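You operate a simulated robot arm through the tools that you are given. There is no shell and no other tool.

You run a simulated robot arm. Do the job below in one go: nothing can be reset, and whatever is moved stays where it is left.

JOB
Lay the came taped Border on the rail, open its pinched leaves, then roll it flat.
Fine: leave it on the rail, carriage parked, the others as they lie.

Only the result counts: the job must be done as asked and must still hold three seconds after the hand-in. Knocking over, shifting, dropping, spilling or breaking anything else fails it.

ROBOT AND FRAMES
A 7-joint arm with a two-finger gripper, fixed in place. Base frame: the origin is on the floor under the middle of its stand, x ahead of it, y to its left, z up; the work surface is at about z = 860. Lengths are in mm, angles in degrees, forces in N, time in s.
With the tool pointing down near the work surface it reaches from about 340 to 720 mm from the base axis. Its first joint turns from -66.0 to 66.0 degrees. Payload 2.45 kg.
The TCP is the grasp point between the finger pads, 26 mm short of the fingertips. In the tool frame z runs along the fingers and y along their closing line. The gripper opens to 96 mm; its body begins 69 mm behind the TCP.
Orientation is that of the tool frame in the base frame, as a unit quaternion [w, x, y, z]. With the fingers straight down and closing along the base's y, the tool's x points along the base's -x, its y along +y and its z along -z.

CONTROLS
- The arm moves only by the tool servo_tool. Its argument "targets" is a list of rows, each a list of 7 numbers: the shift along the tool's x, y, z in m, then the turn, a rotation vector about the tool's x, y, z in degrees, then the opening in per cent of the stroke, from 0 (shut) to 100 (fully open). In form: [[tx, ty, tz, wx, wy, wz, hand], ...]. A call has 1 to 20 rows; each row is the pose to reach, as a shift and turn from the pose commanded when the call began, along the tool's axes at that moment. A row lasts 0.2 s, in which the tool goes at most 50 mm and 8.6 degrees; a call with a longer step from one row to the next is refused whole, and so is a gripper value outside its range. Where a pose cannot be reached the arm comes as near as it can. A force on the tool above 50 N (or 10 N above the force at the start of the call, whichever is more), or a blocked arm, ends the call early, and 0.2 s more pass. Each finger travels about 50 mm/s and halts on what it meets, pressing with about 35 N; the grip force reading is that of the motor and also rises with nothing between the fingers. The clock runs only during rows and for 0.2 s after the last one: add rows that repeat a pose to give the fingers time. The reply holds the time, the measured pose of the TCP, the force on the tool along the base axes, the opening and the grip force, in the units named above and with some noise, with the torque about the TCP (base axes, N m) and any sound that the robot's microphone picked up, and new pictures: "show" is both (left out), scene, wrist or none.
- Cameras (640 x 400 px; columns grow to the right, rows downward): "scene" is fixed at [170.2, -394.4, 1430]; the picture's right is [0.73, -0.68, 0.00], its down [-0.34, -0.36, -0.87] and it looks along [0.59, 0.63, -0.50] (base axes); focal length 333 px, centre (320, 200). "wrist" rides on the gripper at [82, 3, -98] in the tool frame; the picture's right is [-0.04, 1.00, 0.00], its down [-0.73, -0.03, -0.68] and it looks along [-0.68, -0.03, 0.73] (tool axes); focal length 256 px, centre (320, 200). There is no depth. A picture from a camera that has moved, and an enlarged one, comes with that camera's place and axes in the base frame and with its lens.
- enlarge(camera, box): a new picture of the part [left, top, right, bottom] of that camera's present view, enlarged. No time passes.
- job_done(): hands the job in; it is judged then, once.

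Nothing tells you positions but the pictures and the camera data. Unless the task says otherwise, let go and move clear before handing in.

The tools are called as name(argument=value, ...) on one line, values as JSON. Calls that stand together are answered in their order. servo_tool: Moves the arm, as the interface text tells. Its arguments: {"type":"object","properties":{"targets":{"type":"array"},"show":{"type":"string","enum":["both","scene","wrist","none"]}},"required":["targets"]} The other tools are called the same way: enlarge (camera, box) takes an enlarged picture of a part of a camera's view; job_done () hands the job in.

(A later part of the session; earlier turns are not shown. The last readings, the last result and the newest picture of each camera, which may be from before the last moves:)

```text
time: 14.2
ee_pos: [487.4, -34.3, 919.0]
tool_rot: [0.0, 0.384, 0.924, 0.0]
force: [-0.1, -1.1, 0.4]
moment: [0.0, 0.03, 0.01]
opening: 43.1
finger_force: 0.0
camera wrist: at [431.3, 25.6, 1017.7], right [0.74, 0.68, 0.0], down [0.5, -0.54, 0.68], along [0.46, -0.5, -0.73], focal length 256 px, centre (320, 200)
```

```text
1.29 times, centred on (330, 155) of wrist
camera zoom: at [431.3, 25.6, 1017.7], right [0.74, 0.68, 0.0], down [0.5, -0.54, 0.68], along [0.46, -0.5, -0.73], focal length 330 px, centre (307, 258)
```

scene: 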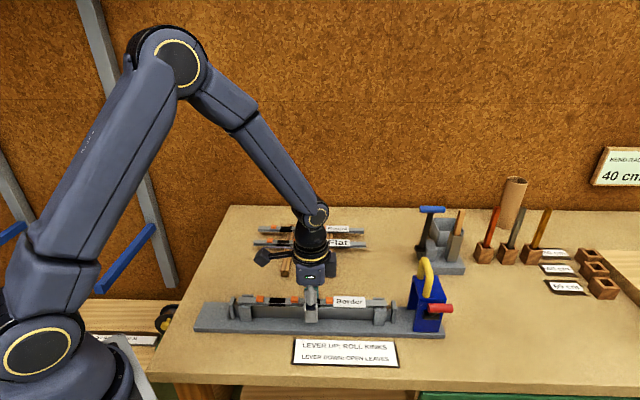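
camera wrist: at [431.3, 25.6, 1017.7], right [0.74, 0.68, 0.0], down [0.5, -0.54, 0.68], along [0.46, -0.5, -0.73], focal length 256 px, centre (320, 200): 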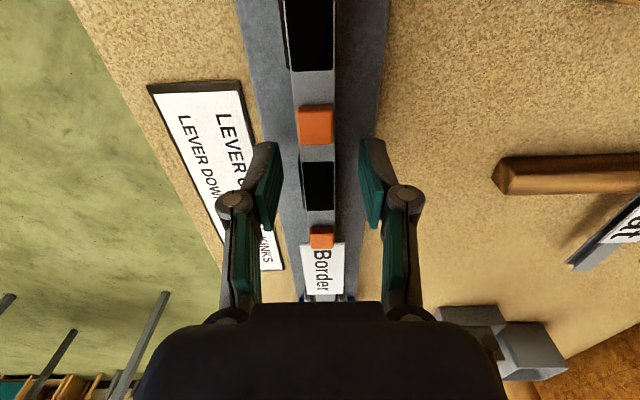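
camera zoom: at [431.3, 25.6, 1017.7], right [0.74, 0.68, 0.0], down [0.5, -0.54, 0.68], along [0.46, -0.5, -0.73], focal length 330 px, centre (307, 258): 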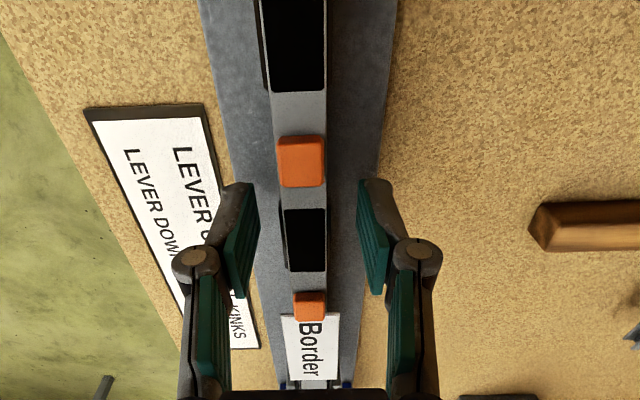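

The came is seated on the rail and released. I'll rise clear, turn the hand 90° so it closes along the rail, and look at the carriage and lever from the near side.

servo_tool(targets=[[0, 0, -0.04, 0, 0, 0, 45], [0, 0, -0.085, 0, 0, 0, 45], [0, 0, -0.13, 0, 0, 0, 45], [0, 0, -0.161, 0, 0, 0, 45], [-0.0205, -0.0109, -0.161, 0, 0, -8.18, 45], [-0.0411, -0.0218, -0.161, 0, 0, -16.36, 45], [-0.0616, -0.0327, -0.161, 0, 0, -24.55, 45], [-0.0822, -0.0436, -0.161, 0, 0, -32.73, 45], [-0.1027, -0.0545, -0.161, 0, 0, -40.91, 45], [-0.1233, -0.0655, -0.161, 0, 0, -49.09, 45], [-0.1438, -0.0764, -0.161, 0, 0, -57.27, 45], [-0.1644, -0.0873, -0.161, 0, 0, -65.45, 45], [-0.1849, -0.0982, -0.161, 0, 0, -73.64, 45], [-0.2055, -0.1091, -0.161, 0, 0, -81.82, 45], [-0.226, -0.12, -0.161, 0, 0, -90, 45], [-0.226, -0.12, -0.161, 0, 0, -90, 45]])

enlarge(camera="wrist", box=[220, 60, 420, 250])

enlarge(camera="scene", box=[215, 260, 415, 340])

```text
time: 17.6
ee_pos: [561.0, -279.5, 1080.9]
tool_rot: [0.0, -0.383, 0.924, 0.0]
force: [-0.3, -0.9, -0.1]
moment: [-0.01, 0.03, 0.0]
opening: 43.3
finger_force: 0.2
camera wrist: at [501.4, -334.3, 1178.8], right [-0.68, 0.73, 0.0], down [0.54, 0.5, 0.68], along [0.5, 0.46, -0.73], focal length 256 px, centre (320, 200)
```

scene: 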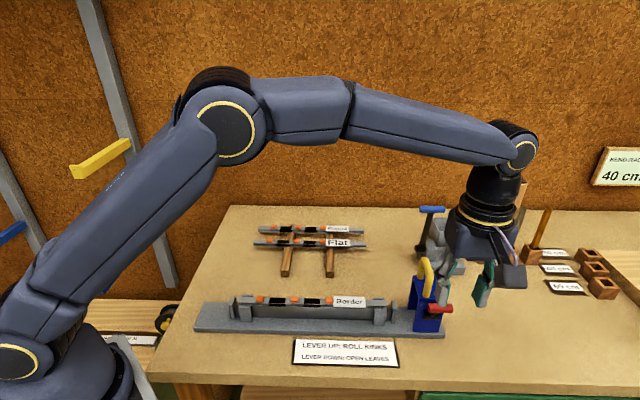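
wrist: 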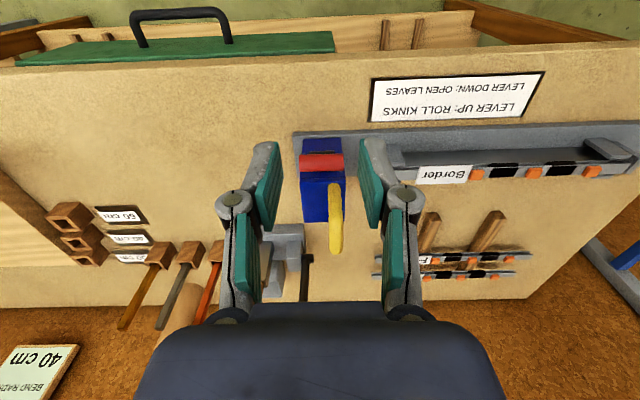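

```text
2.11 times, centred on (320, 155) of wrist
camera zoom: at [501.4, -334.3, 1178.8], right [-0.68, 0.73, 0.0], down [0.54, 0.5, 0.68], along [0.5, 0.46, -0.73], focal length 539 px, centre (320, 295)
```

zoom: 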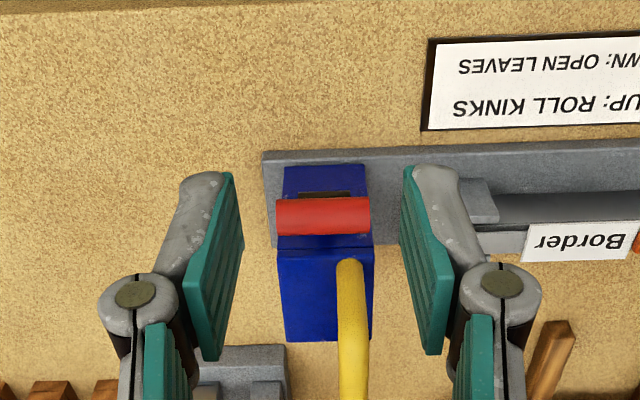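

```text
3.20 times, centred on (315, 300) of scene
camera zoom: at [170.2, -394.4, 1430.0], right [0.73, -0.68, 0.0], down [-0.34, -0.36, -0.87], along [0.59, 0.63, -0.5], focal length 1066 px, centre (336, -120)
```

zoom: 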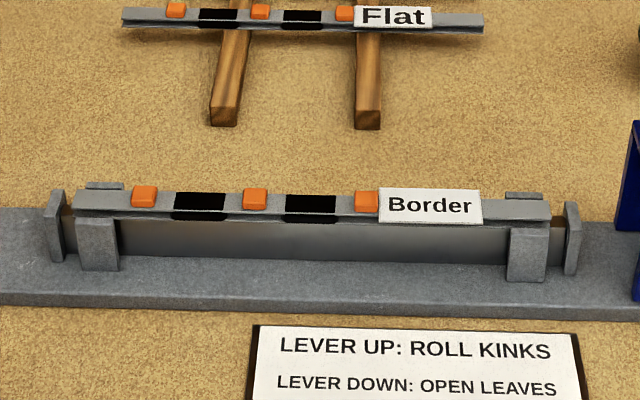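

From the near side the red lever handle is at about s = 256, w = 596, z = 976, which means it's up. Its pivot is near s = 282, z = 930, and the yellow grip is at w ≈ 583. I'll position over the red handle so the fingers can take it by its two ends.

servo_tool(targets=[[-0.03, -0.0018, 0.018, 0, 0, 0, 73], [-0.057, -0.0018, 0.036, 0, 0, 0, 73], [-0.057, -0.0018, 0.036, 0, 0, 0, 73]])

enlarge(camera="wrist", box=[200, 80, 440, 270])

enlarge(camera="scene", box=[390, 160, 550, 350])

```text
time: 18.4
ee_pos: [604.1, -239.5, 1045.1]
tool_rot: [0.0, -0.383, 0.924, 0.0]
force: [0.3, -0.1, 0.7]
moment: [-0.04, 0.0, 0.05]
opening: 70.2
finger_force: 0.2
camera wrist: at [543.2, -295.6, 1142.8], right [-0.68, 0.73, 0.0], down [0.54, 0.5, 0.68], along [0.5, 0.46, -0.73], focal length 256 px, centre (320, 200)
```

scene: 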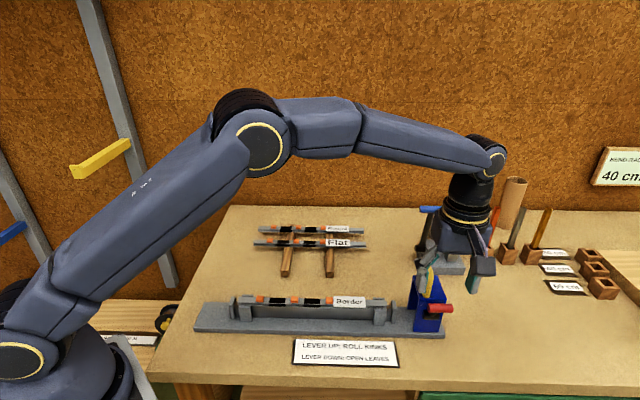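
wrist: 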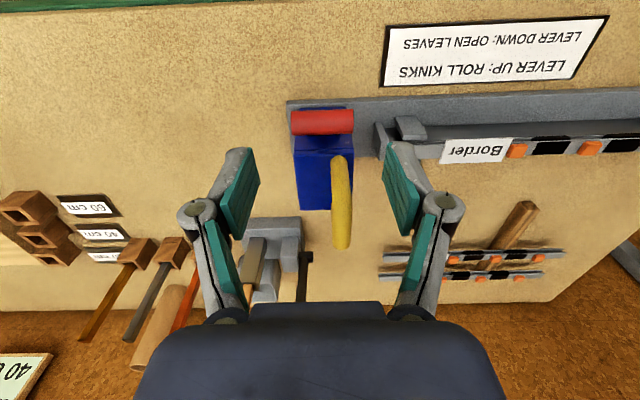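

```text
2.11 times, centred on (320, 175) of wrist
camera zoom: at [543.2, -295.6, 1142.8], right [-0.68, 0.73, 0.0], down [0.54, 0.5, 0.68], along [0.5, 0.46, -0.73], focal length 539 px, centre (320, 253)
```

zoom: 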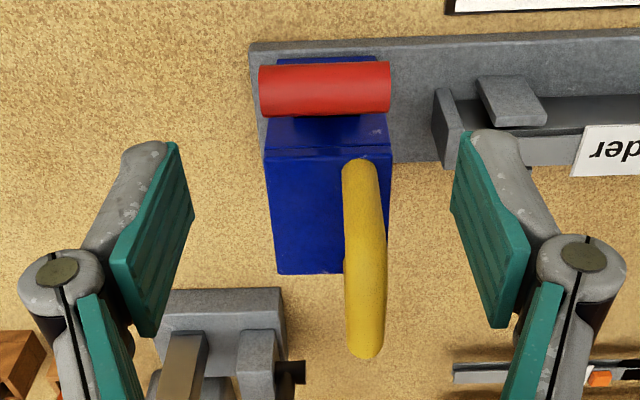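

```text
2.11 times, centred on (470, 255) of scene
camera zoom: at [170.2, -394.4, 1430.0], right [0.73, -0.68, 0.0], down [-0.34, -0.36, -0.87], along [0.59, 0.63, -0.5], focal length 701 px, centre (4, 84)
```

zoom: 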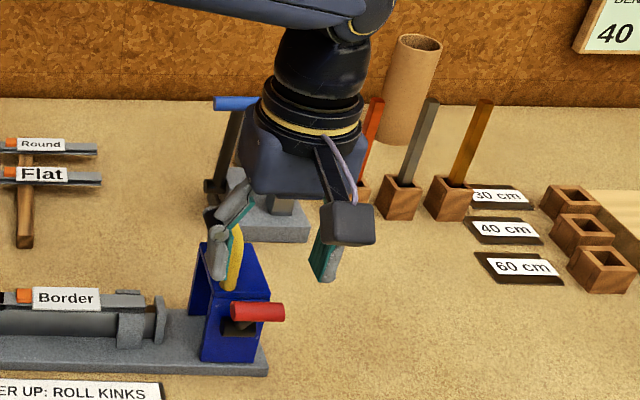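

The red handle is directly below the TCP. I'll descend so the pads span its ends, keeping the TCP about 12 mm above the handle's axis.

servo_tool(targets=[[0, 0.0009, 0.025, 0, 0, 0, 73], [0, 0.0009, 0.045, 0, 0, 0, 73], [0, 0.0009, 0.057, 0, 0, 0, 73], [0, 0.0009, 0.057, 0, 0, 0, 73]])

enlarge(camera="wrist", box=[200, 80, 440, 270])

enlarge(camera="scene", box=[390, 200, 500, 350])

```text
time: 19.4
ee_pos: [602.9, -239.1, 987.0]
tool_rot: [0.0, -0.381, 0.924, 0.001]
force: [0.4, -0.3, -0.5]
moment: [0.02, 0.01, -0.01]
opening: 69.9
finger_force: 0.0
camera wrist: at [542.5, -295.2, 1085.6], right [-0.68, 0.74, 0.0], down [0.54, 0.5, 0.68], along [0.5, 0.46, -0.73], focal length 256 px, centre (320, 200)
```

scene: 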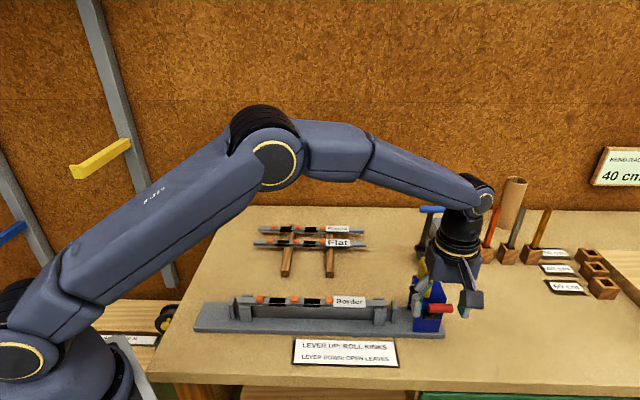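
wrist: 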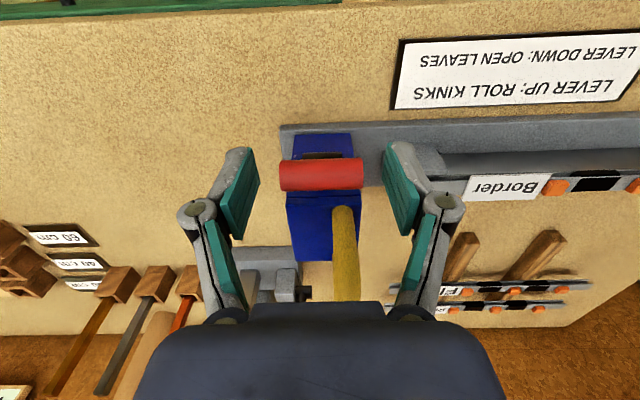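

```text
2.11 times, centred on (320, 175) of wrist
camera zoom: at [542.5, -295.2, 1085.6], right [-0.68, 0.74, 0.0], down [0.54, 0.5, 0.68], along [0.5, 0.46, -0.73], focal length 539 px, centre (320, 253)
```

zoom: 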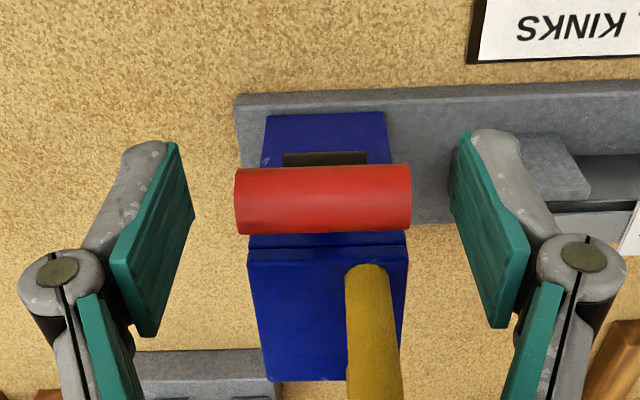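

```text
2.67 times, centred on (445, 275) of scene
camera zoom: at [170.2, -394.4, 1430.0], right [0.73, -0.68, 0.0], down [-0.34, -0.36, -0.87], along [0.59, 0.63, -0.5], focal length 888 px, centre (-13, 0)
```

zoom: 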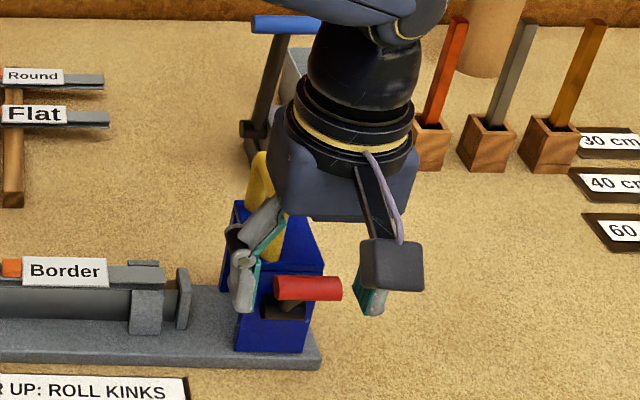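

The fingers straddle the red handle's ends with clearance from the yellow grip. I'll close on the handle.

servo_tool(targets=[[0, -0.0003, 0, 0, 0, 0, 60], [0, -0.0003, 0, 0, 0, 0, 50], [0, -0.0003, 0, 0, 0, 0, 40], [0, -0.0003, 0, 0, 0, 0, 40]], show="wrist")

enlarge(camera="wrist", box=[200, 80, 440, 270])

```text
time: 20.4
ee_pos: [602.4, -239.0, 987.1]
tool_rot: [0.0, -0.383, 0.924, 0.0]
force: [-10.3, 6.9, 4.9]
moment: [0.21, 0.17, -0.05]
opening: 54.2
finger_force: 45.3
camera wrist: at [542.3, -294.7, 1085.8], right [-0.68, 0.74, 0.0], down [0.54, 0.5, 0.68], along [0.5, 0.46, -0.73], focal length 256 px, centre (320, 200)
```

wrist: 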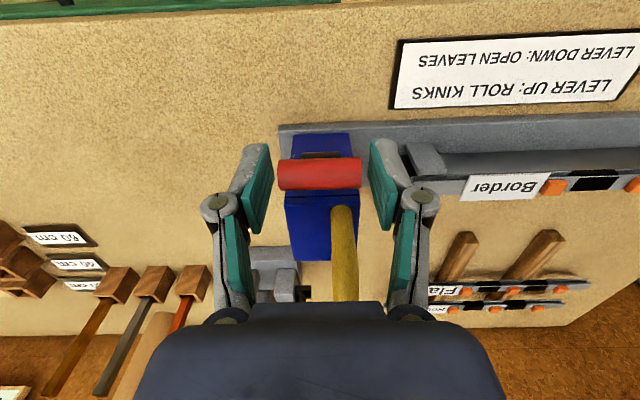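

```text
2.11 times, centred on (320, 175) of wrist
camera zoom: at [542.3, -294.7, 1085.8], right [-0.68, 0.74, 0.0], down [0.54, 0.5, 0.68], along [0.5, 0.46, -0.73], focal length 539 px, centre (320, 253)
```

zoom: 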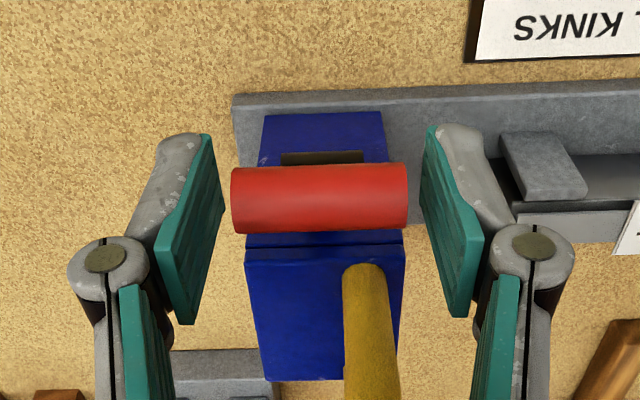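

The fingers have stopped at 54 mm and are pressing, so they appear to hold the lever's handle. I'll try a small move along the lever's arc, outward and down, to see whether it follows.

servo_tool(targets=[[0.0035, 0.0006, 0.0018, 0, 0, 0, 40], [0.007, 0.0006, 0.004, 0, 0, 0, 40], [0.0101, 0.0006, 0.0067, 0, 0, 0, 40], [0.0101, 0.0006, 0.0067, 0, 0, 0, 40]], show="wrist")

enlarge(camera="wrist", box=[200, 80, 440, 270])

enlarge(camera="scene", box=[390, 230, 490, 350])

```text
time: 21.4
ee_pos: [596.0, -243.4, 980.8]
tool_rot: [0.001, -0.383, 0.924, -0.001]
force: [9.2, 15.0, 9.3]
moment: [0.77, -0.79, 0.04]
opening: 54.0
finger_force: 44.8
camera wrist: at [535.9, -300.6, 1078.7], right [-0.68, 0.73, 0.0], down [0.54, 0.5, 0.68], along [0.5, 0.46, -0.73], focal length 256 px, centre (320, 200)
```

wrist: 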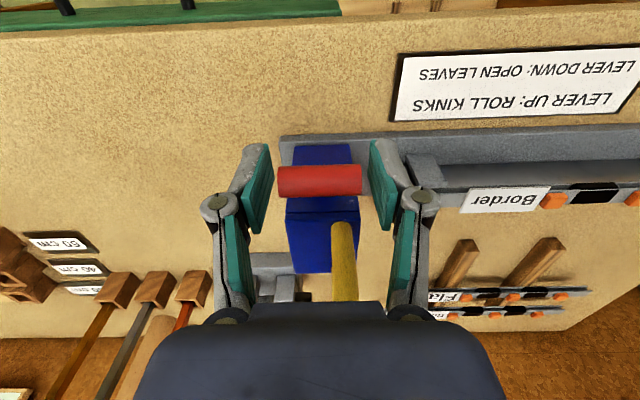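

```text
2.11 times, centred on (320, 175) of wrist
camera zoom: at [535.9, -300.6, 1078.7], right [-0.68, 0.73, 0.0], down [0.54, 0.5, 0.68], along [0.5, 0.46, -0.73], focal length 539 px, centre (320, 253)
```

zoom: 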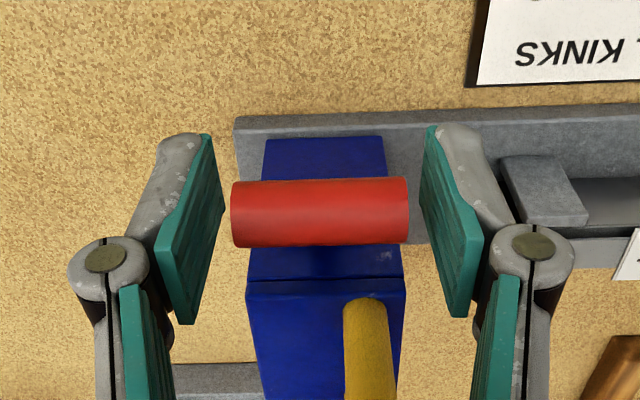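

```text
3.33 times, centred on (440, 290) of scene
camera zoom: at [170.2, -393.9, 1430.1], right [0.73, -0.68, 0.0], down [-0.34, -0.37, -0.87], along [0.59, 0.63, -0.5], focal length 1110 px, centre (-80, -100)
```

zoom: 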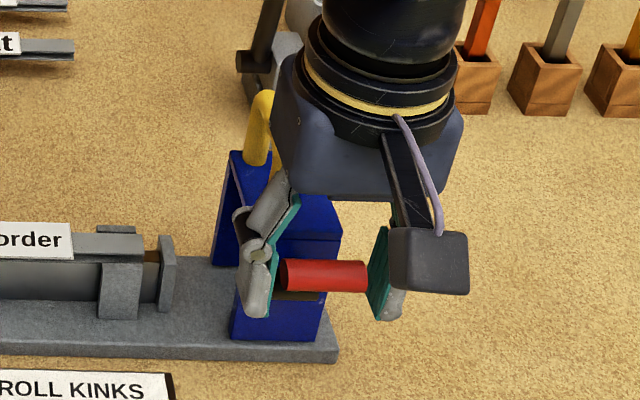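

The lever follows with about 19 N of resistance. I'll continue around the arc toward horizontal.

servo_tool(targets=[[0.0024, 0, 0.0026, 0, 0, 0, 40], [0.0073, 0, 0.0077, 0, 0, 0, 40], [0.0117, 0, 0.0137, 0, 0, 0, 40], [0.0148, 0, 0.0195, 0, 0, 0, 40], [0.0175, 0, 0.0265, 0, 0, 0, 40], [0.0191, 0, 0.0329, 0, 0, 0, 40], [0.0191, 0, 0.0329, 0, 0, 0, 40]])

enlarge(camera="wrist", box=[200, 80, 440, 270])

enlarge(camera="scene", box=[390, 230, 490, 350])

```text
time: 23.0
ee_pos: [579.9, -262.0, 947.8]
tool_rot: [-0.002, -0.382, 0.924, -0.001]
force: [-13.3, 1.8, 19.8]
moment: [0.65, -0.73, 0.11]
opening: 53.3
finger_force: 44.8
camera wrist: at [519.8, -316.7, 1046.1], right [-0.68, 0.74, 0.0], down [0.54, 0.5, 0.68], along [0.5, 0.46, -0.74], focal length 256 px, centre (320, 200)
```

scene: 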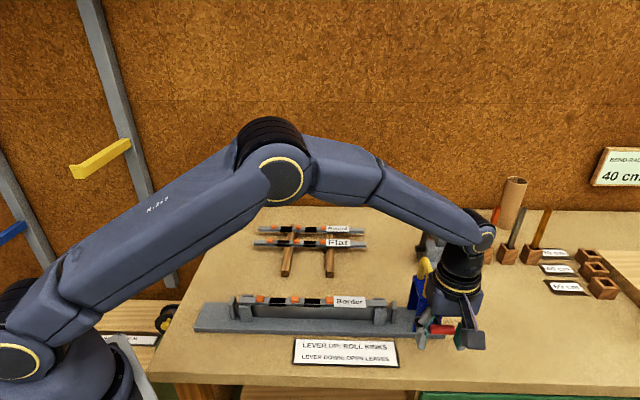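
wrist: 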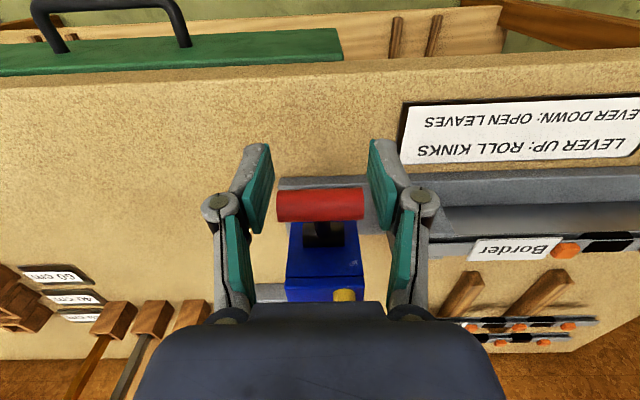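

```text
2.11 times, centred on (320, 175) of wrist
camera zoom: at [519.8, -316.7, 1046.1], right [-0.68, 0.74, 0.0], down [0.54, 0.5, 0.68], along [0.5, 0.46, -0.74], focal length 539 px, centre (320, 253)
```

zoom: 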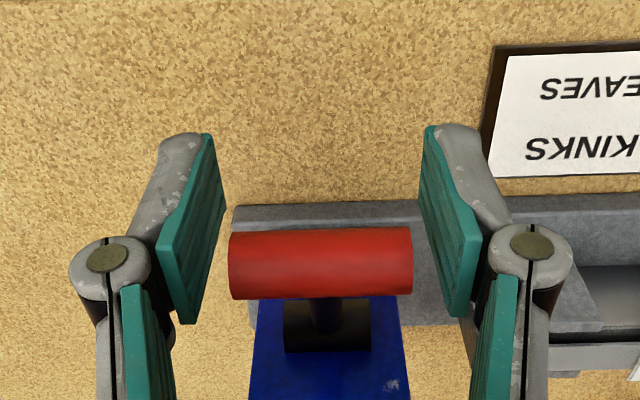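

```text
3.33 times, centred on (440, 290) of scene
camera zoom: at [169.4, -394.2, 1430.2], right [0.73, -0.68, 0.0], down [-0.34, -0.36, -0.87], along [0.59, 0.63, -0.5], focal length 1110 px, centre (-80, -100)
```

zoom: 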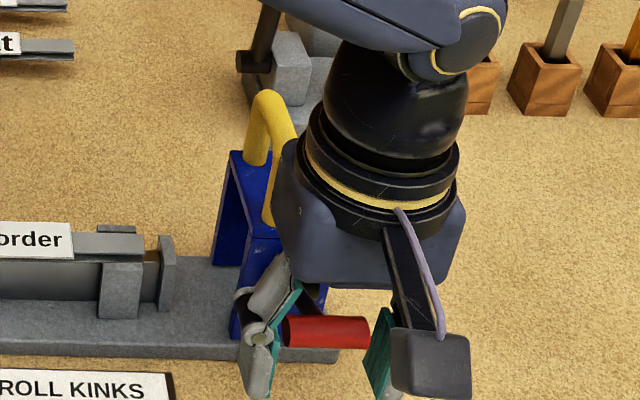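

The handle lags about 8 mm inside the grip because it is slipping; the lever is now around 25° above horizontal. I'll open the hand and see whether the lever stays, then push it from above instead.

servo_tool(targets=[[0, 0, 0, 0, 0, 0, 60], [0, 0, 0, 0, 0, 0, 75], [0, 0, 0, 0, 0, 0, 75], [0, 0, -0.02, 0, 0, 0, 75], [0, 0, -0.055, 0, 0, 0, 75], [0, 0, -0.055, 0, 0, 0, 75]])

enlarge(camera="wrist", box=[200, 80, 440, 270])

enlarge(camera="scene", box=[390, 230, 490, 350])

```text
time: 24.4
ee_pos: [582.6, -260.2, 1001.5]
tool_rot: [-0.001, -0.383, 0.924, 0.0]
force: [0.3, 0.1, -0.2]
moment: [0.0, -0.04, -0.02]
opening: 72.3
finger_force: 0.0
camera wrist: at [521.2, -315.7, 1100.5], right [-0.68, 0.74, 0.0], down [0.54, 0.5, 0.68], along [0.5, 0.46, -0.73], focal length 256 px, centre (320, 200)
```

scene: 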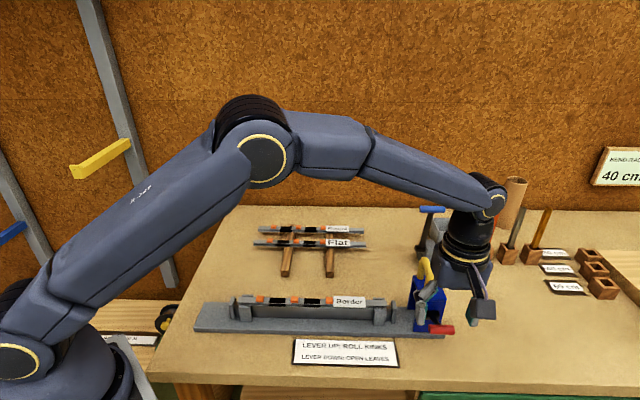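
wrist: 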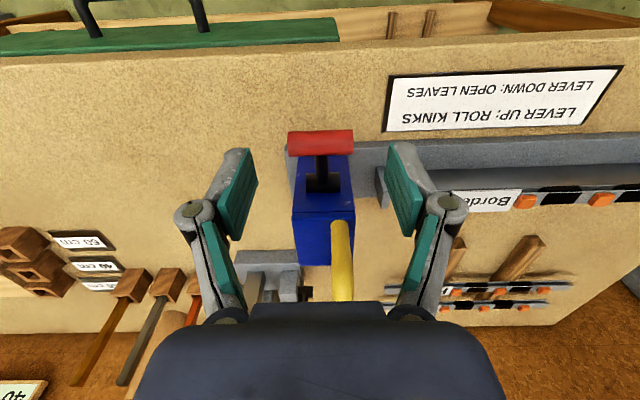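

```text
2.11 times, centred on (320, 175) of wrist
camera zoom: at [521.2, -315.7, 1100.5], right [-0.68, 0.74, 0.0], down [0.54, 0.5, 0.68], along [0.5, 0.46, -0.73], focal length 539 px, centre (320, 253)
```

zoom: 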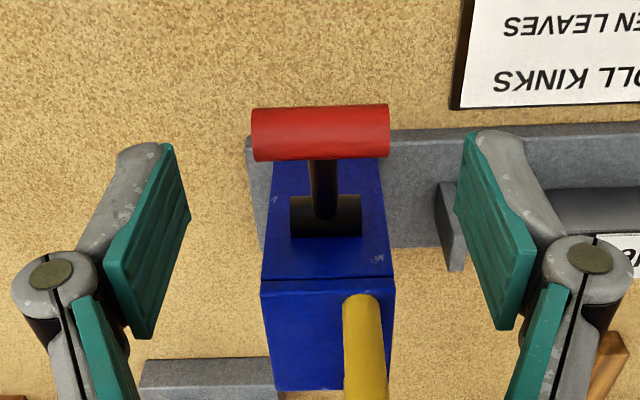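

```text
3.33 times, centred on (440, 290) of scene
camera zoom: at [170.2, -394.4, 1430.0], right [0.73, -0.68, 0.0], down [-0.34, -0.36, -0.87], along [0.59, 0.63, -0.5], focal length 1110 px, centre (-80, -100)
```

zoom: 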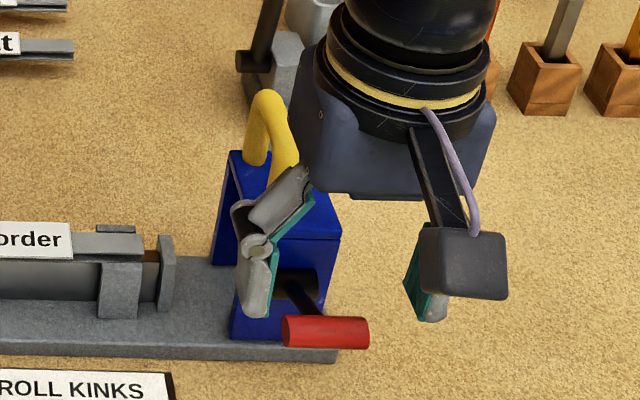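

The lever holds where I left it, with its handle at about s = 233, z = 950. I'll close the fingers above it and push it down with the fingertips along its arc.

servo_tool(targets=[[0, 0, 0, 0, 0, 0, 50], [-0.002, 0, 0, 0, 0, 0, 20], [-0.004, 0, 0, 0, 0, 0, 0], [-0.004, 0, 0, 0, 0, 0, 0], [-0.004, 0, 0.01, 0, 0, 0, 0], [-0.004, 0, 0.0175, 0, 0, 0, 0], [-0.002, 0, 0.024, 0, 0, 0, 0], [-0.001, 0, 0.031, 0, 0, 0, 0], [-0.0005, 0, 0.0375, 0, 0, 0, 0], [-0.001, 0, 0.0445, 0, 0, 0, 0], [-0.003, 0, 0.053, 0, 0, 0, 0], [-0.0037, 0, 0.0558, 0, 0, 0, 0]])

enlarge(camera="wrist", box=[200, 80, 440, 270])

enlarge(camera="scene", box=[390, 230, 490, 350])

```text
time: 26.7
ee_pos: [584.4, -259.7, 962.0]
tool_rot: [0.001, -0.382, 0.924, -0.003]
force: [-4.4, 3.5, 18.6]
moment: [0.04, 0.18, -0.07]
opening: 6.0
finger_force: 28.1
stopped in row 11: the force on the tool passed its limit at 60 N (the readings are from after the stop); the commanded pose is now the measured one
camera wrist: at [522.7, -315.1, 1060.7], right [-0.68, 0.74, -0.01], down [0.54, 0.5, 0.68], along [0.5, 0.46, -0.73], focal length 256 px, centre (320, 200)
```

scene: 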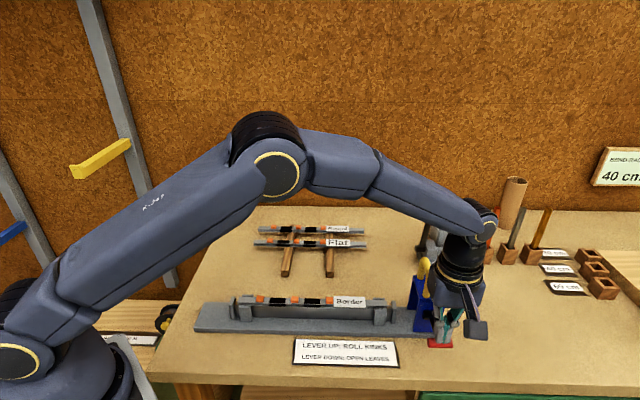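
wrist: 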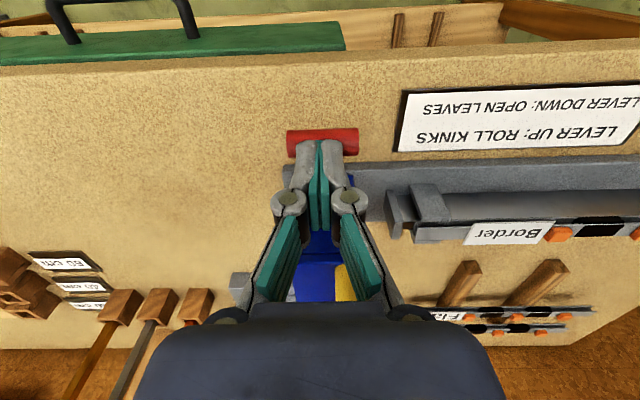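

```text
2.11 times, centred on (320, 175) of wrist
camera zoom: at [522.7, -315.1, 1060.7], right [-0.68, 0.74, -0.01], down [0.54, 0.5, 0.68], along [0.5, 0.46, -0.73], focal length 539 px, centre (320, 253)
```

zoom: 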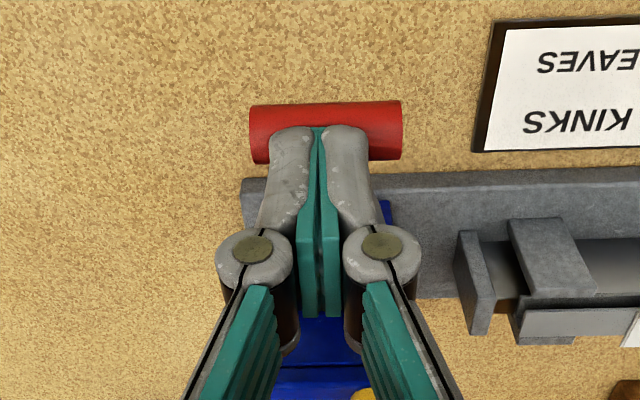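

```text
3.33 times, centred on (440, 290) of scene
camera zoom: at [169.7, -394.2, 1430.1], right [0.73, -0.68, 0.0], down [-0.34, -0.36, -0.87], along [0.59, 0.63, -0.5], focal length 1110 px, centre (-80, -100)
```

zoom: 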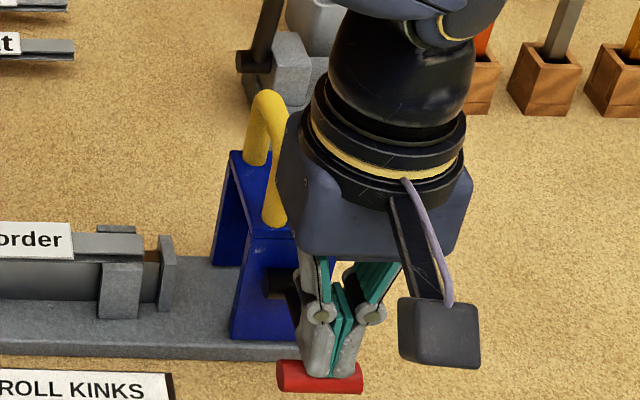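

The lever is now slightly below horizontal, at about −7°, and the push stopped on force. I'll press further in small steps to find out whether this is the lower stop.

servo_tool(targets=[[0, 0, 0.001, 0, 0, 0, 0], [0, 0, 0.002, 0, 0, 0, 0], [0, 0, 0.003, 0, 0, 0, 0], [0, 0, 0.003, 0, 0, 0, 0]], show="none")

enlarge(camera="scene", box=[390, 230, 490, 350])

```text
time: 27.7
ee_pos: [585.5, -260.7, 961.9]
tool_rot: [0.002, -0.381, 0.924, -0.005]
force: [-10.0, 6.1, 46.0]
moment: [0.01, 0.4, -0.06]
opening: 6.1
finger_force: 28.2
```

```text
3.33 times, centred on (440, 290) of scene
camera zoom: at [169.1, -393.8, 1430.3], right [0.73, -0.68, 0.0], down [-0.34, -0.37, -0.87], along [0.59, 0.63, -0.5], focal length 1110 px, centre (-80, -100)
```

zoom: 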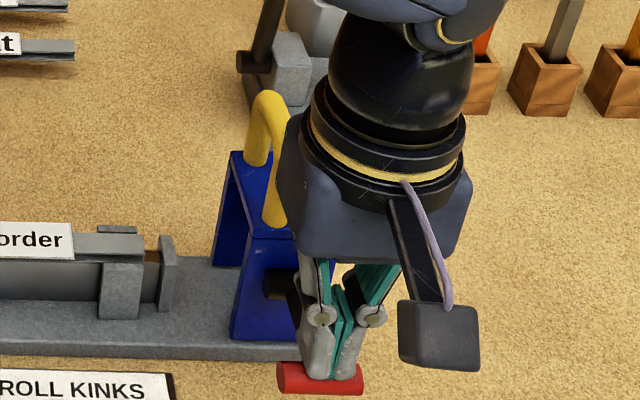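

The force rises with no motion, so this looks like the lever's lower stop. I'll lift off and check the lever's resting position.

servo_tool(targets=[[0, 0, -0.005, 0, 0, 0, 0], [0.01, 0, -0.03, 0, 0, 0, 0], [0.02, 0, -0.07, 0, 0, 0, 30], [0.02, 0, -0.1, 0, 0, 0, 60], [0.02, 0, -0.1, 0, 0, 0, 70]])

enlarge(camera="wrist", box=[200, 60, 440, 250])

enlarge(camera="scene", box=[390, 240, 470, 350])

```text
time: 28.9
ee_pos: [568.6, -272.4, 1057.6]
tool_rot: [0.0, -0.382, 0.924, -0.001]
force: [0.0, -0.5, -0.1]
moment: [0.02, 0.01, 0.02]
opening: 65.2
finger_force: 0.1
camera wrist: at [508.6, -328.3, 1157.1], right [-0.68, 0.74, 0.0], down [0.54, 0.5, 0.68], along [0.5, 0.46, -0.73], focal length 256 px, centre (320, 200)
```

scene: 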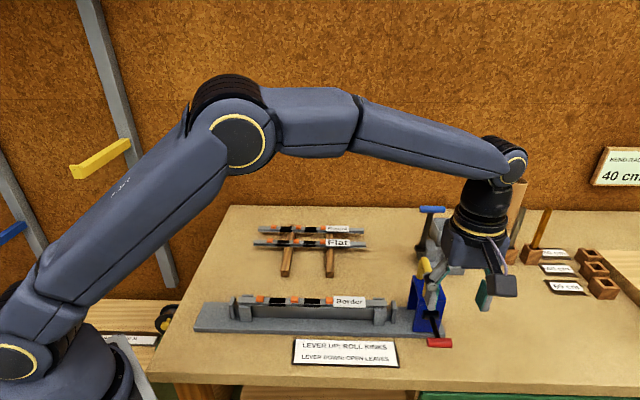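
wrist: 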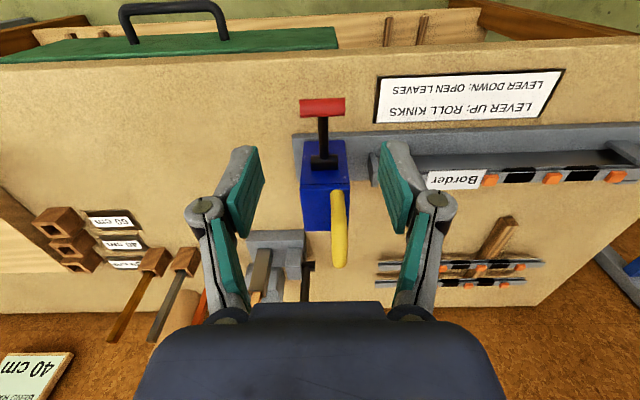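

```text
2.11 times, centred on (320, 155) of wrist
camera zoom: at [508.6, -328.3, 1157.1], right [-0.68, 0.74, 0.0], down [0.54, 0.5, 0.68], along [0.5, 0.46, -0.73], focal length 539 px, centre (320, 295)
```

zoom: 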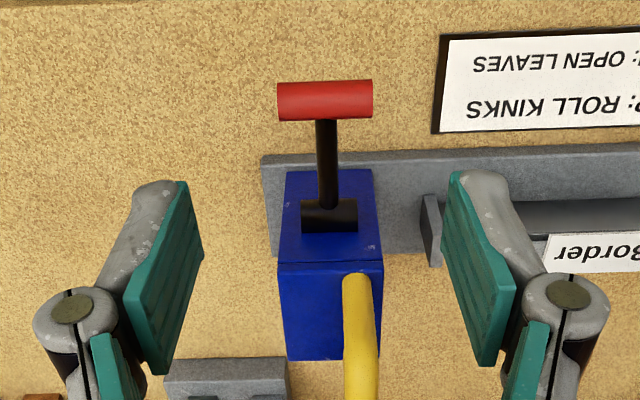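

```text
3.64 times, centred on (430, 295) of scene
camera zoom: at [170.2, -394.4, 1430.0], right [0.73, -0.68, 0.0], down [-0.34, -0.36, -0.87], along [0.59, 0.63, -0.5], focal length 1211 px, centre (-80, -146)
```

zoom: 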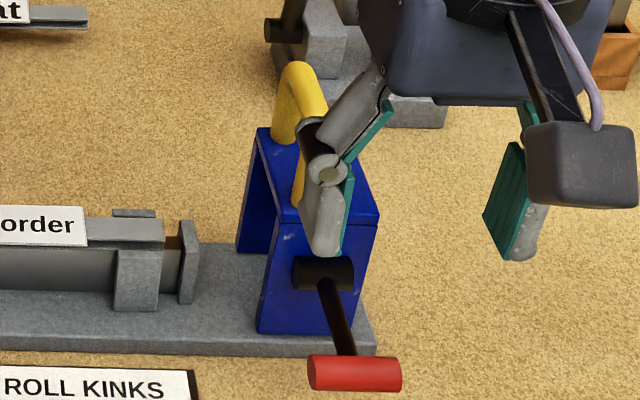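

The lever rests against its lower stop. Next I'll move over the yellow grip at w ≈ 584, s ≈ 320, to take hold of it across the rail.

servo_tool(targets=[[-0.01, 0.003, -0.017, 0, 0, 0, 60], [-0.05, 0.0107, -0.017, 0, 0, 0, 60], [-0.085, 0.0107, -0.017, 0, 0, 0, 60], [-0.1106, 0.0107, -0.017, 0, 0, 0, 60], [-0.1106, 0.0107, -0.017, 0, 0, 0, 60]])

enlarge(camera="wrist", box=[200, 60, 440, 250])

enlarge(camera="scene", box=[390, 200, 490, 350])

```text
time: 30.1
ee_pos: [639.3, -188.8, 1074.4]
tool_rot: [0.0, -0.382, 0.924, -0.002]
force: [-1.4, -0.4, -0.2]
moment: [-0.01, 0.01, -0.03]
opening: 57.6
finger_force: 0.0
camera wrist: at [578.7, -243.1, 1172.9], right [-0.68, 0.74, 0.0], down [0.54, 0.5, 0.68], along [0.5, 0.46, -0.74], focal length 256 px, centre (320, 200)
```

scene: 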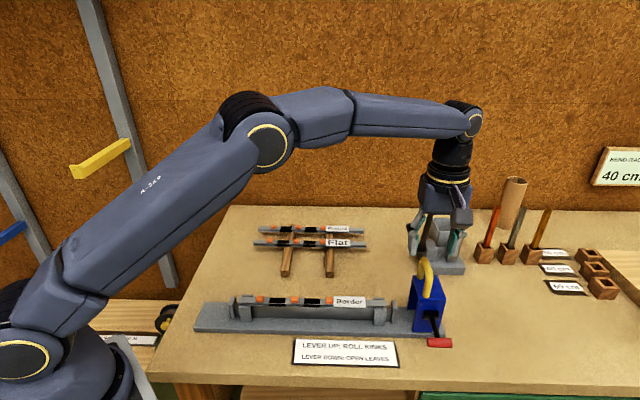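
wrist: 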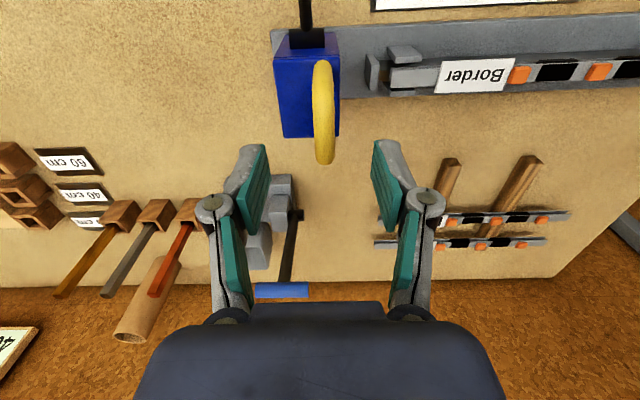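

```text
2.11 times, centred on (320, 155) of wrist
camera zoom: at [578.7, -243.1, 1172.9], right [-0.68, 0.74, 0.0], down [0.54, 0.5, 0.68], along [0.5, 0.46, -0.74], focal length 539 px, centre (320, 295)
```

zoom: 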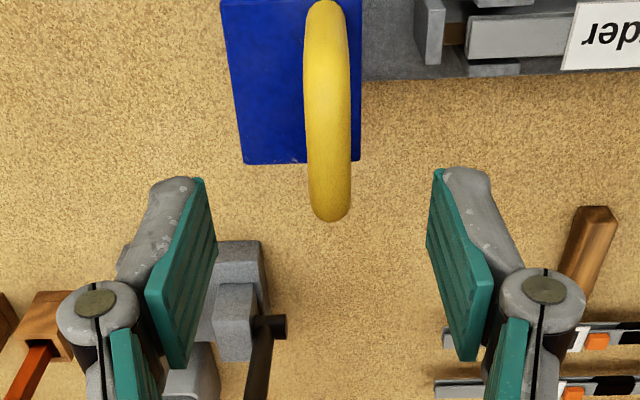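

```text
2.67 times, centred on (440, 275) of scene
camera zoom: at [170.2, -394.4, 1430.0], right [0.73, -0.68, 0.0], down [-0.34, -0.36, -0.87], along [0.59, 0.63, -0.5], focal length 888 px, centre (0, 0)
```

zoom: 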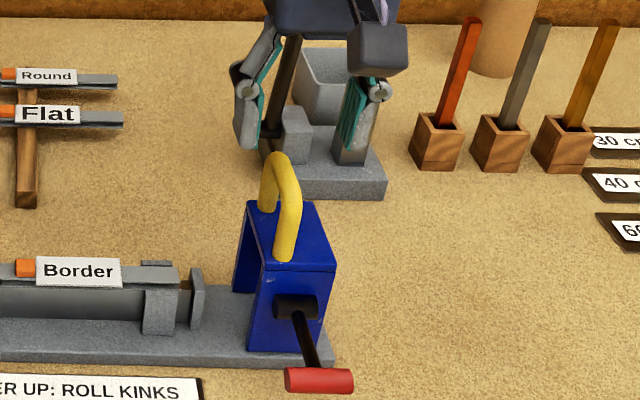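

The yellow grip is under the hand, offset about 1.5 mm. I'll descend with the fingers either side of it.

servo_tool(targets=[[-0.001, 0.0015, 0.02, 0, 0, 0, 60], [-0.001, 0.0015, 0.045, 0, 0, 0, 60], [-0.001, 0.0015, 0.06, 0, 0, 0, 60], [-0.001, 0.0015, 0.06, 0, 0, 0, 60]])

enlarge(camera="wrist", box=[200, 60, 440, 250])

enlarge(camera="scene", box=[390, 220, 470, 350])

```text
time: 31.1
ee_pos: [640.4, -186.5, 1014.8]
tool_rot: [0.001, -0.382, 0.924, -0.003]
force: [0.2, -1.2, 0.1]
moment: [0.01, 0.0, -0.01]
opening: 57.6
finger_force: 0.0
camera wrist: at [578.6, -241.8, 1112.3], right [-0.68, 0.74, 0.0], down [0.54, 0.5, 0.68], along [0.5, 0.46, -0.73], focal length 256 px, centre (320, 200)
```

scene: 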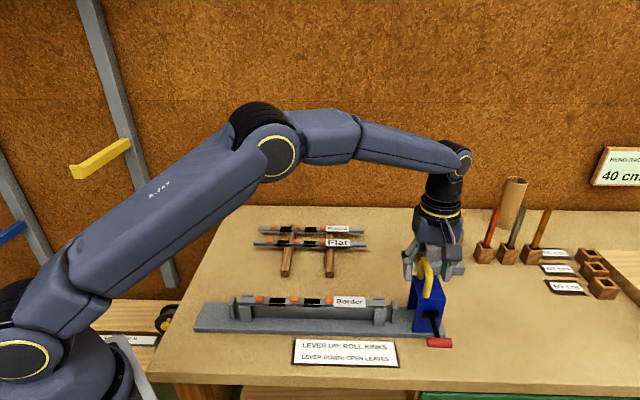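
wrist: 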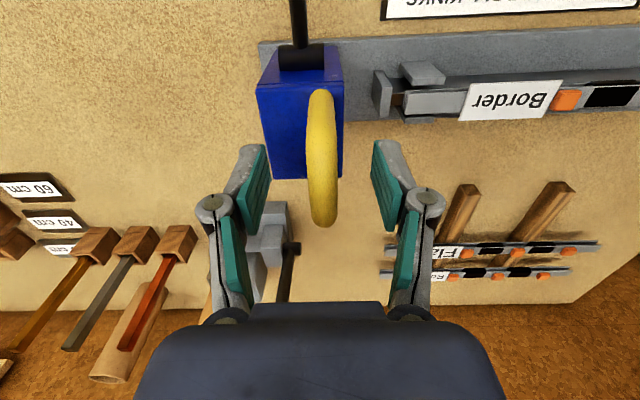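

```text
2.11 times, centred on (320, 155) of wrist
camera zoom: at [578.6, -241.8, 1112.3], right [-0.68, 0.74, 0.0], down [0.54, 0.5, 0.68], along [0.5, 0.46, -0.73], focal length 539 px, centre (320, 295)
```

zoom: 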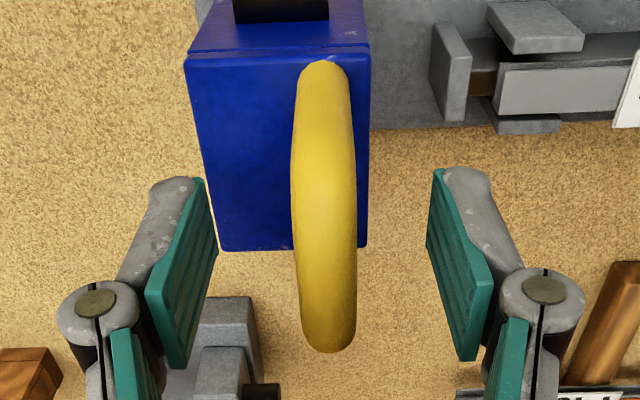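

```text
3.08 times, centred on (430, 285) of scene
camera zoom: at [170.2, -394.4, 1430.0], right [0.73, -0.68, 0.0], down [-0.34, -0.36, -0.87], along [0.59, 0.63, -0.5], focal length 1025 px, centre (-18, -62)
```

zoom: 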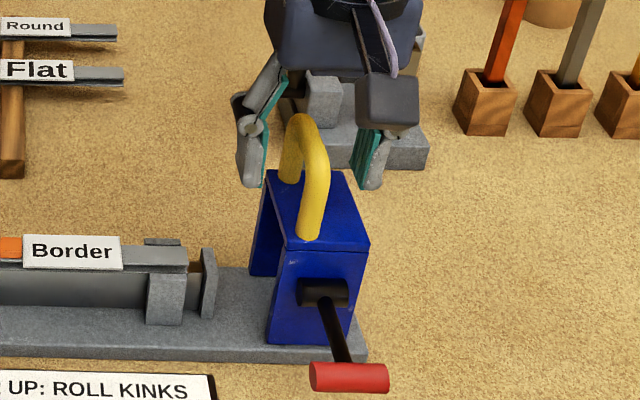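

The fingers straddle the yellow grip's top bar. I'll close on it.

servo_tool(targets=[[0, 0.0008, 0, 0, 0, 0, 40], [0, 0.0008, 0, 0, 0, 0, 20], [0, 0.0008, 0, 0, 0, 0, 5], [0, 0.0008, 0, 0, 0, 0, 5], [0, 0.0008, 0, 0, 0, 0, 5]], show="wrist")

enlarge(camera="wrist", box=[200, 60, 440, 250])

```text
time: 32.3
ee_pos: [638.8, -184.6, 1013.3]
tool_rot: [-0.001, -0.381, 0.924, -0.002]
force: [-0.6, 0.7, -1.5]
moment: [-0.01, 0.04, 0.04]
opening: 12.1
finger_force: 39.0
camera wrist: at [577.9, -241.1, 1112.4], right [-0.68, 0.74, 0.0], down [0.54, 0.5, 0.68], along [0.5, 0.46, -0.74], focal length 256 px, centre (320, 200)
```

wrist: 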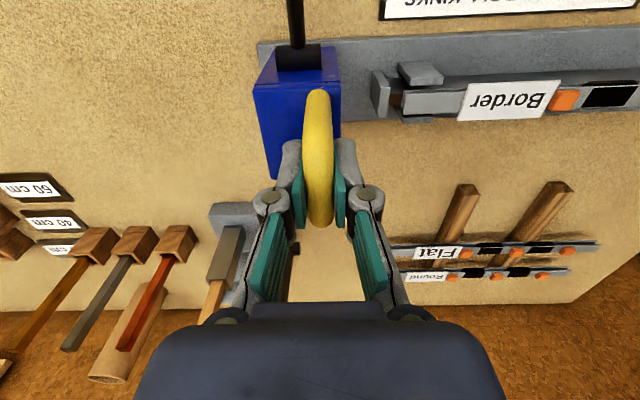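

```text
2.11 times, centred on (320, 155) of wrist
camera zoom: at [577.9, -241.1, 1112.4], right [-0.68, 0.74, 0.0], down [0.54, 0.5, 0.68], along [0.5, 0.46, -0.74], focal length 539 px, centre (320, 295)
```

zoom: 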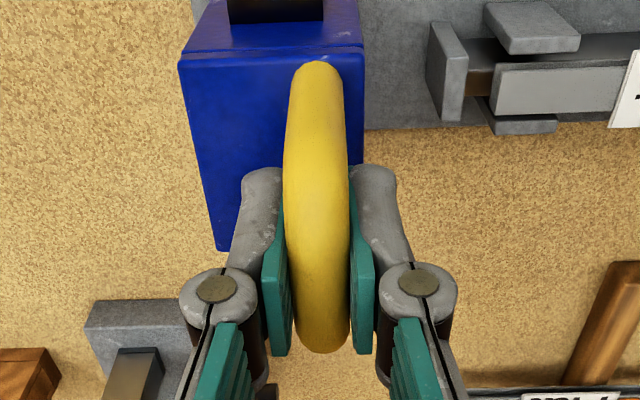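

I have the yellow grip firmly, at 12.1 mm. I'll start drawing the carriage along the rail toward the left with the lever down, a short test distance first.

servo_tool(targets=[[0, 0.003, 0, 0, 0, 0, 5], [0, 0.008, 0, 0, 0, 0, 5], [0, 0.015, 0, 0, 0, 0, 5], [0, 0.023, 0, 0, 0, 0, 5], [0, 0.031, 0, 0, 0, 0, 5]])

enlarge(camera="scene", box=[340, 220, 470, 350])

```text
time: 33.5
ee_pos: [617.1, -164.3, 1013.2]
tool_rot: [0.0, -0.382, 0.924, -0.002]
force: [2.0, -1.9, -0.9]
moment: [0.07, -0.03, 0.06]
opening: 12.4
finger_force: 39.0
camera wrist: at [556.2, -219.5, 1112.4], right [-0.68, 0.74, 0.0], down [0.54, 0.5, 0.68], along [0.5, 0.46, -0.73], focal length 256 px, centre (320, 200)
```

scene: 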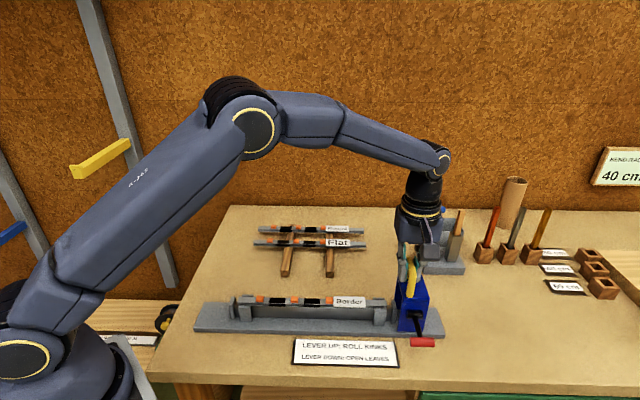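
wrist: 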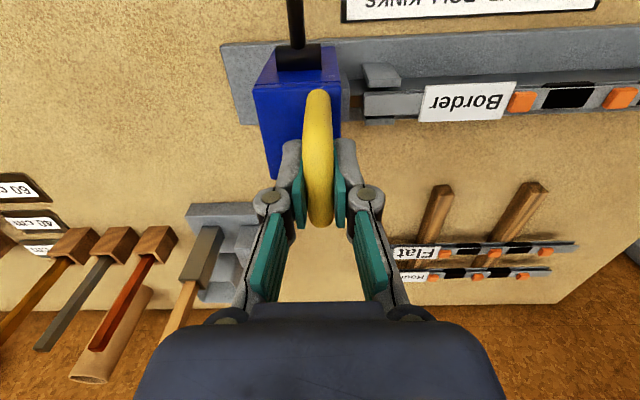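

```text
3.08 times, centred on (405, 285) of scene
camera zoom: at [170.3, -394.5, 1430.0], right [0.73, -0.68, 0.0], down [-0.34, -0.36, -0.87], along [0.59, 0.63, -0.5], focal length 1025 px, centre (58, -62)
```

zoom: 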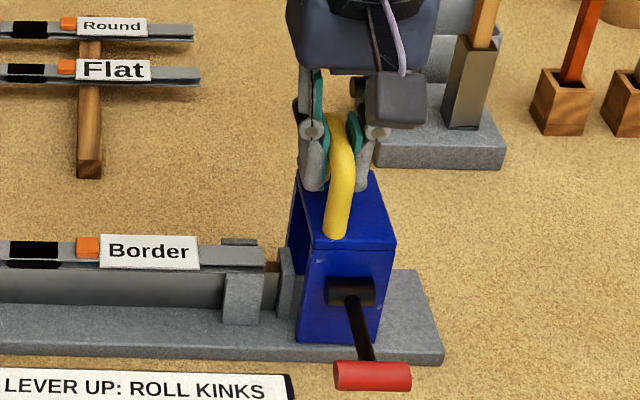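

The carriage slides freely at about 3 N. I'll carry on at a steady pace onto the came and watch the forces.

servo_tool(targets=[[0, 0.008, 0, 0, 0, 0, 5], [0, 0.018, 0, 0, 0, 0, 5], [0, 0.028, 0, 0, 0, 0, 5], [0, 0.038, 0, 0, 0, 0, 5], [0, 0.048, 0, 0, 0, 0, 5], [0, 0.058, 0, 0, 0, 0, 5], [0, 0.068, 0, 0, 0, 0, 5], [0, 0.078, 0, 0, 0, 0, 5], [0, 0.088, 0, 0, 0, 0, 5], [0, 0.098, 0, 0, 0, 0, 5]])

enlarge(camera="scene", box=[220, 220, 430, 350])

```text
time: 35.7
ee_pos: [547.7, -94.4, 1012.5]
tool_rot: [0.0, -0.382, 0.924, -0.003]
force: [-1.1, -5.6, 22.1]
moment: [-0.24, 0.31, 0.09]
opening: 12.4
finger_force: 39.6
camera wrist: at [486.3, -149.7, 1112.2], right [-0.68, 0.74, -0.01], down [0.54, 0.5, 0.68], along [0.5, 0.46, -0.73], focal length 256 px, centre (320, 200)
```

scene: 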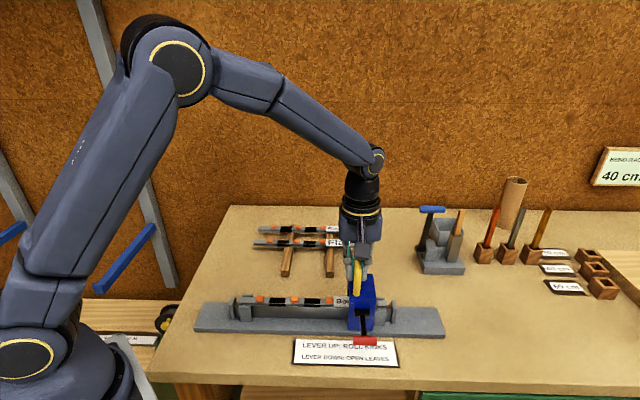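
wrist: 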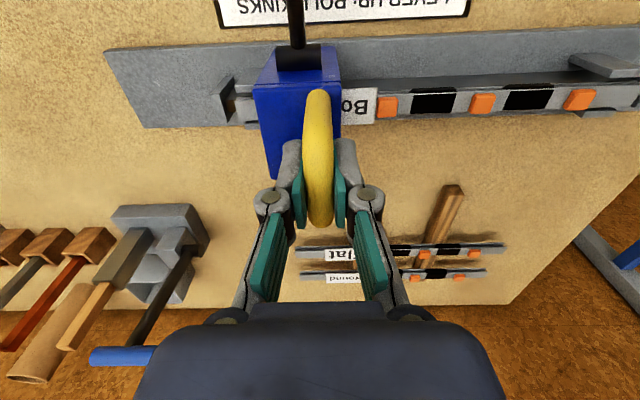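

```text
3.05 times, centred on (325, 285) of scene
camera zoom: at [169.8, -394.5, 1430.0], right [0.73, -0.68, 0.0], down [-0.34, -0.36, -0.87], along [0.59, 0.63, -0.5], focal length 1015 px, centre (305, -59)
```

zoom: 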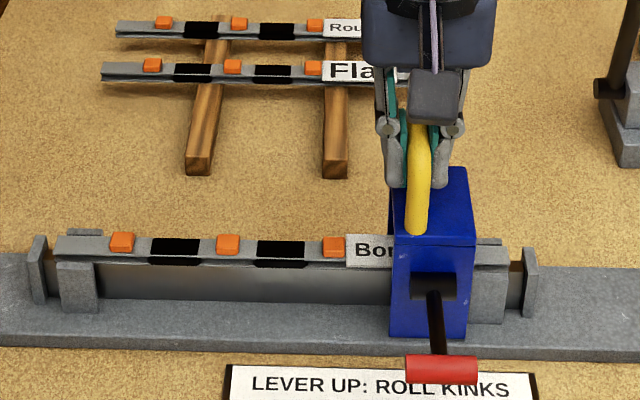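

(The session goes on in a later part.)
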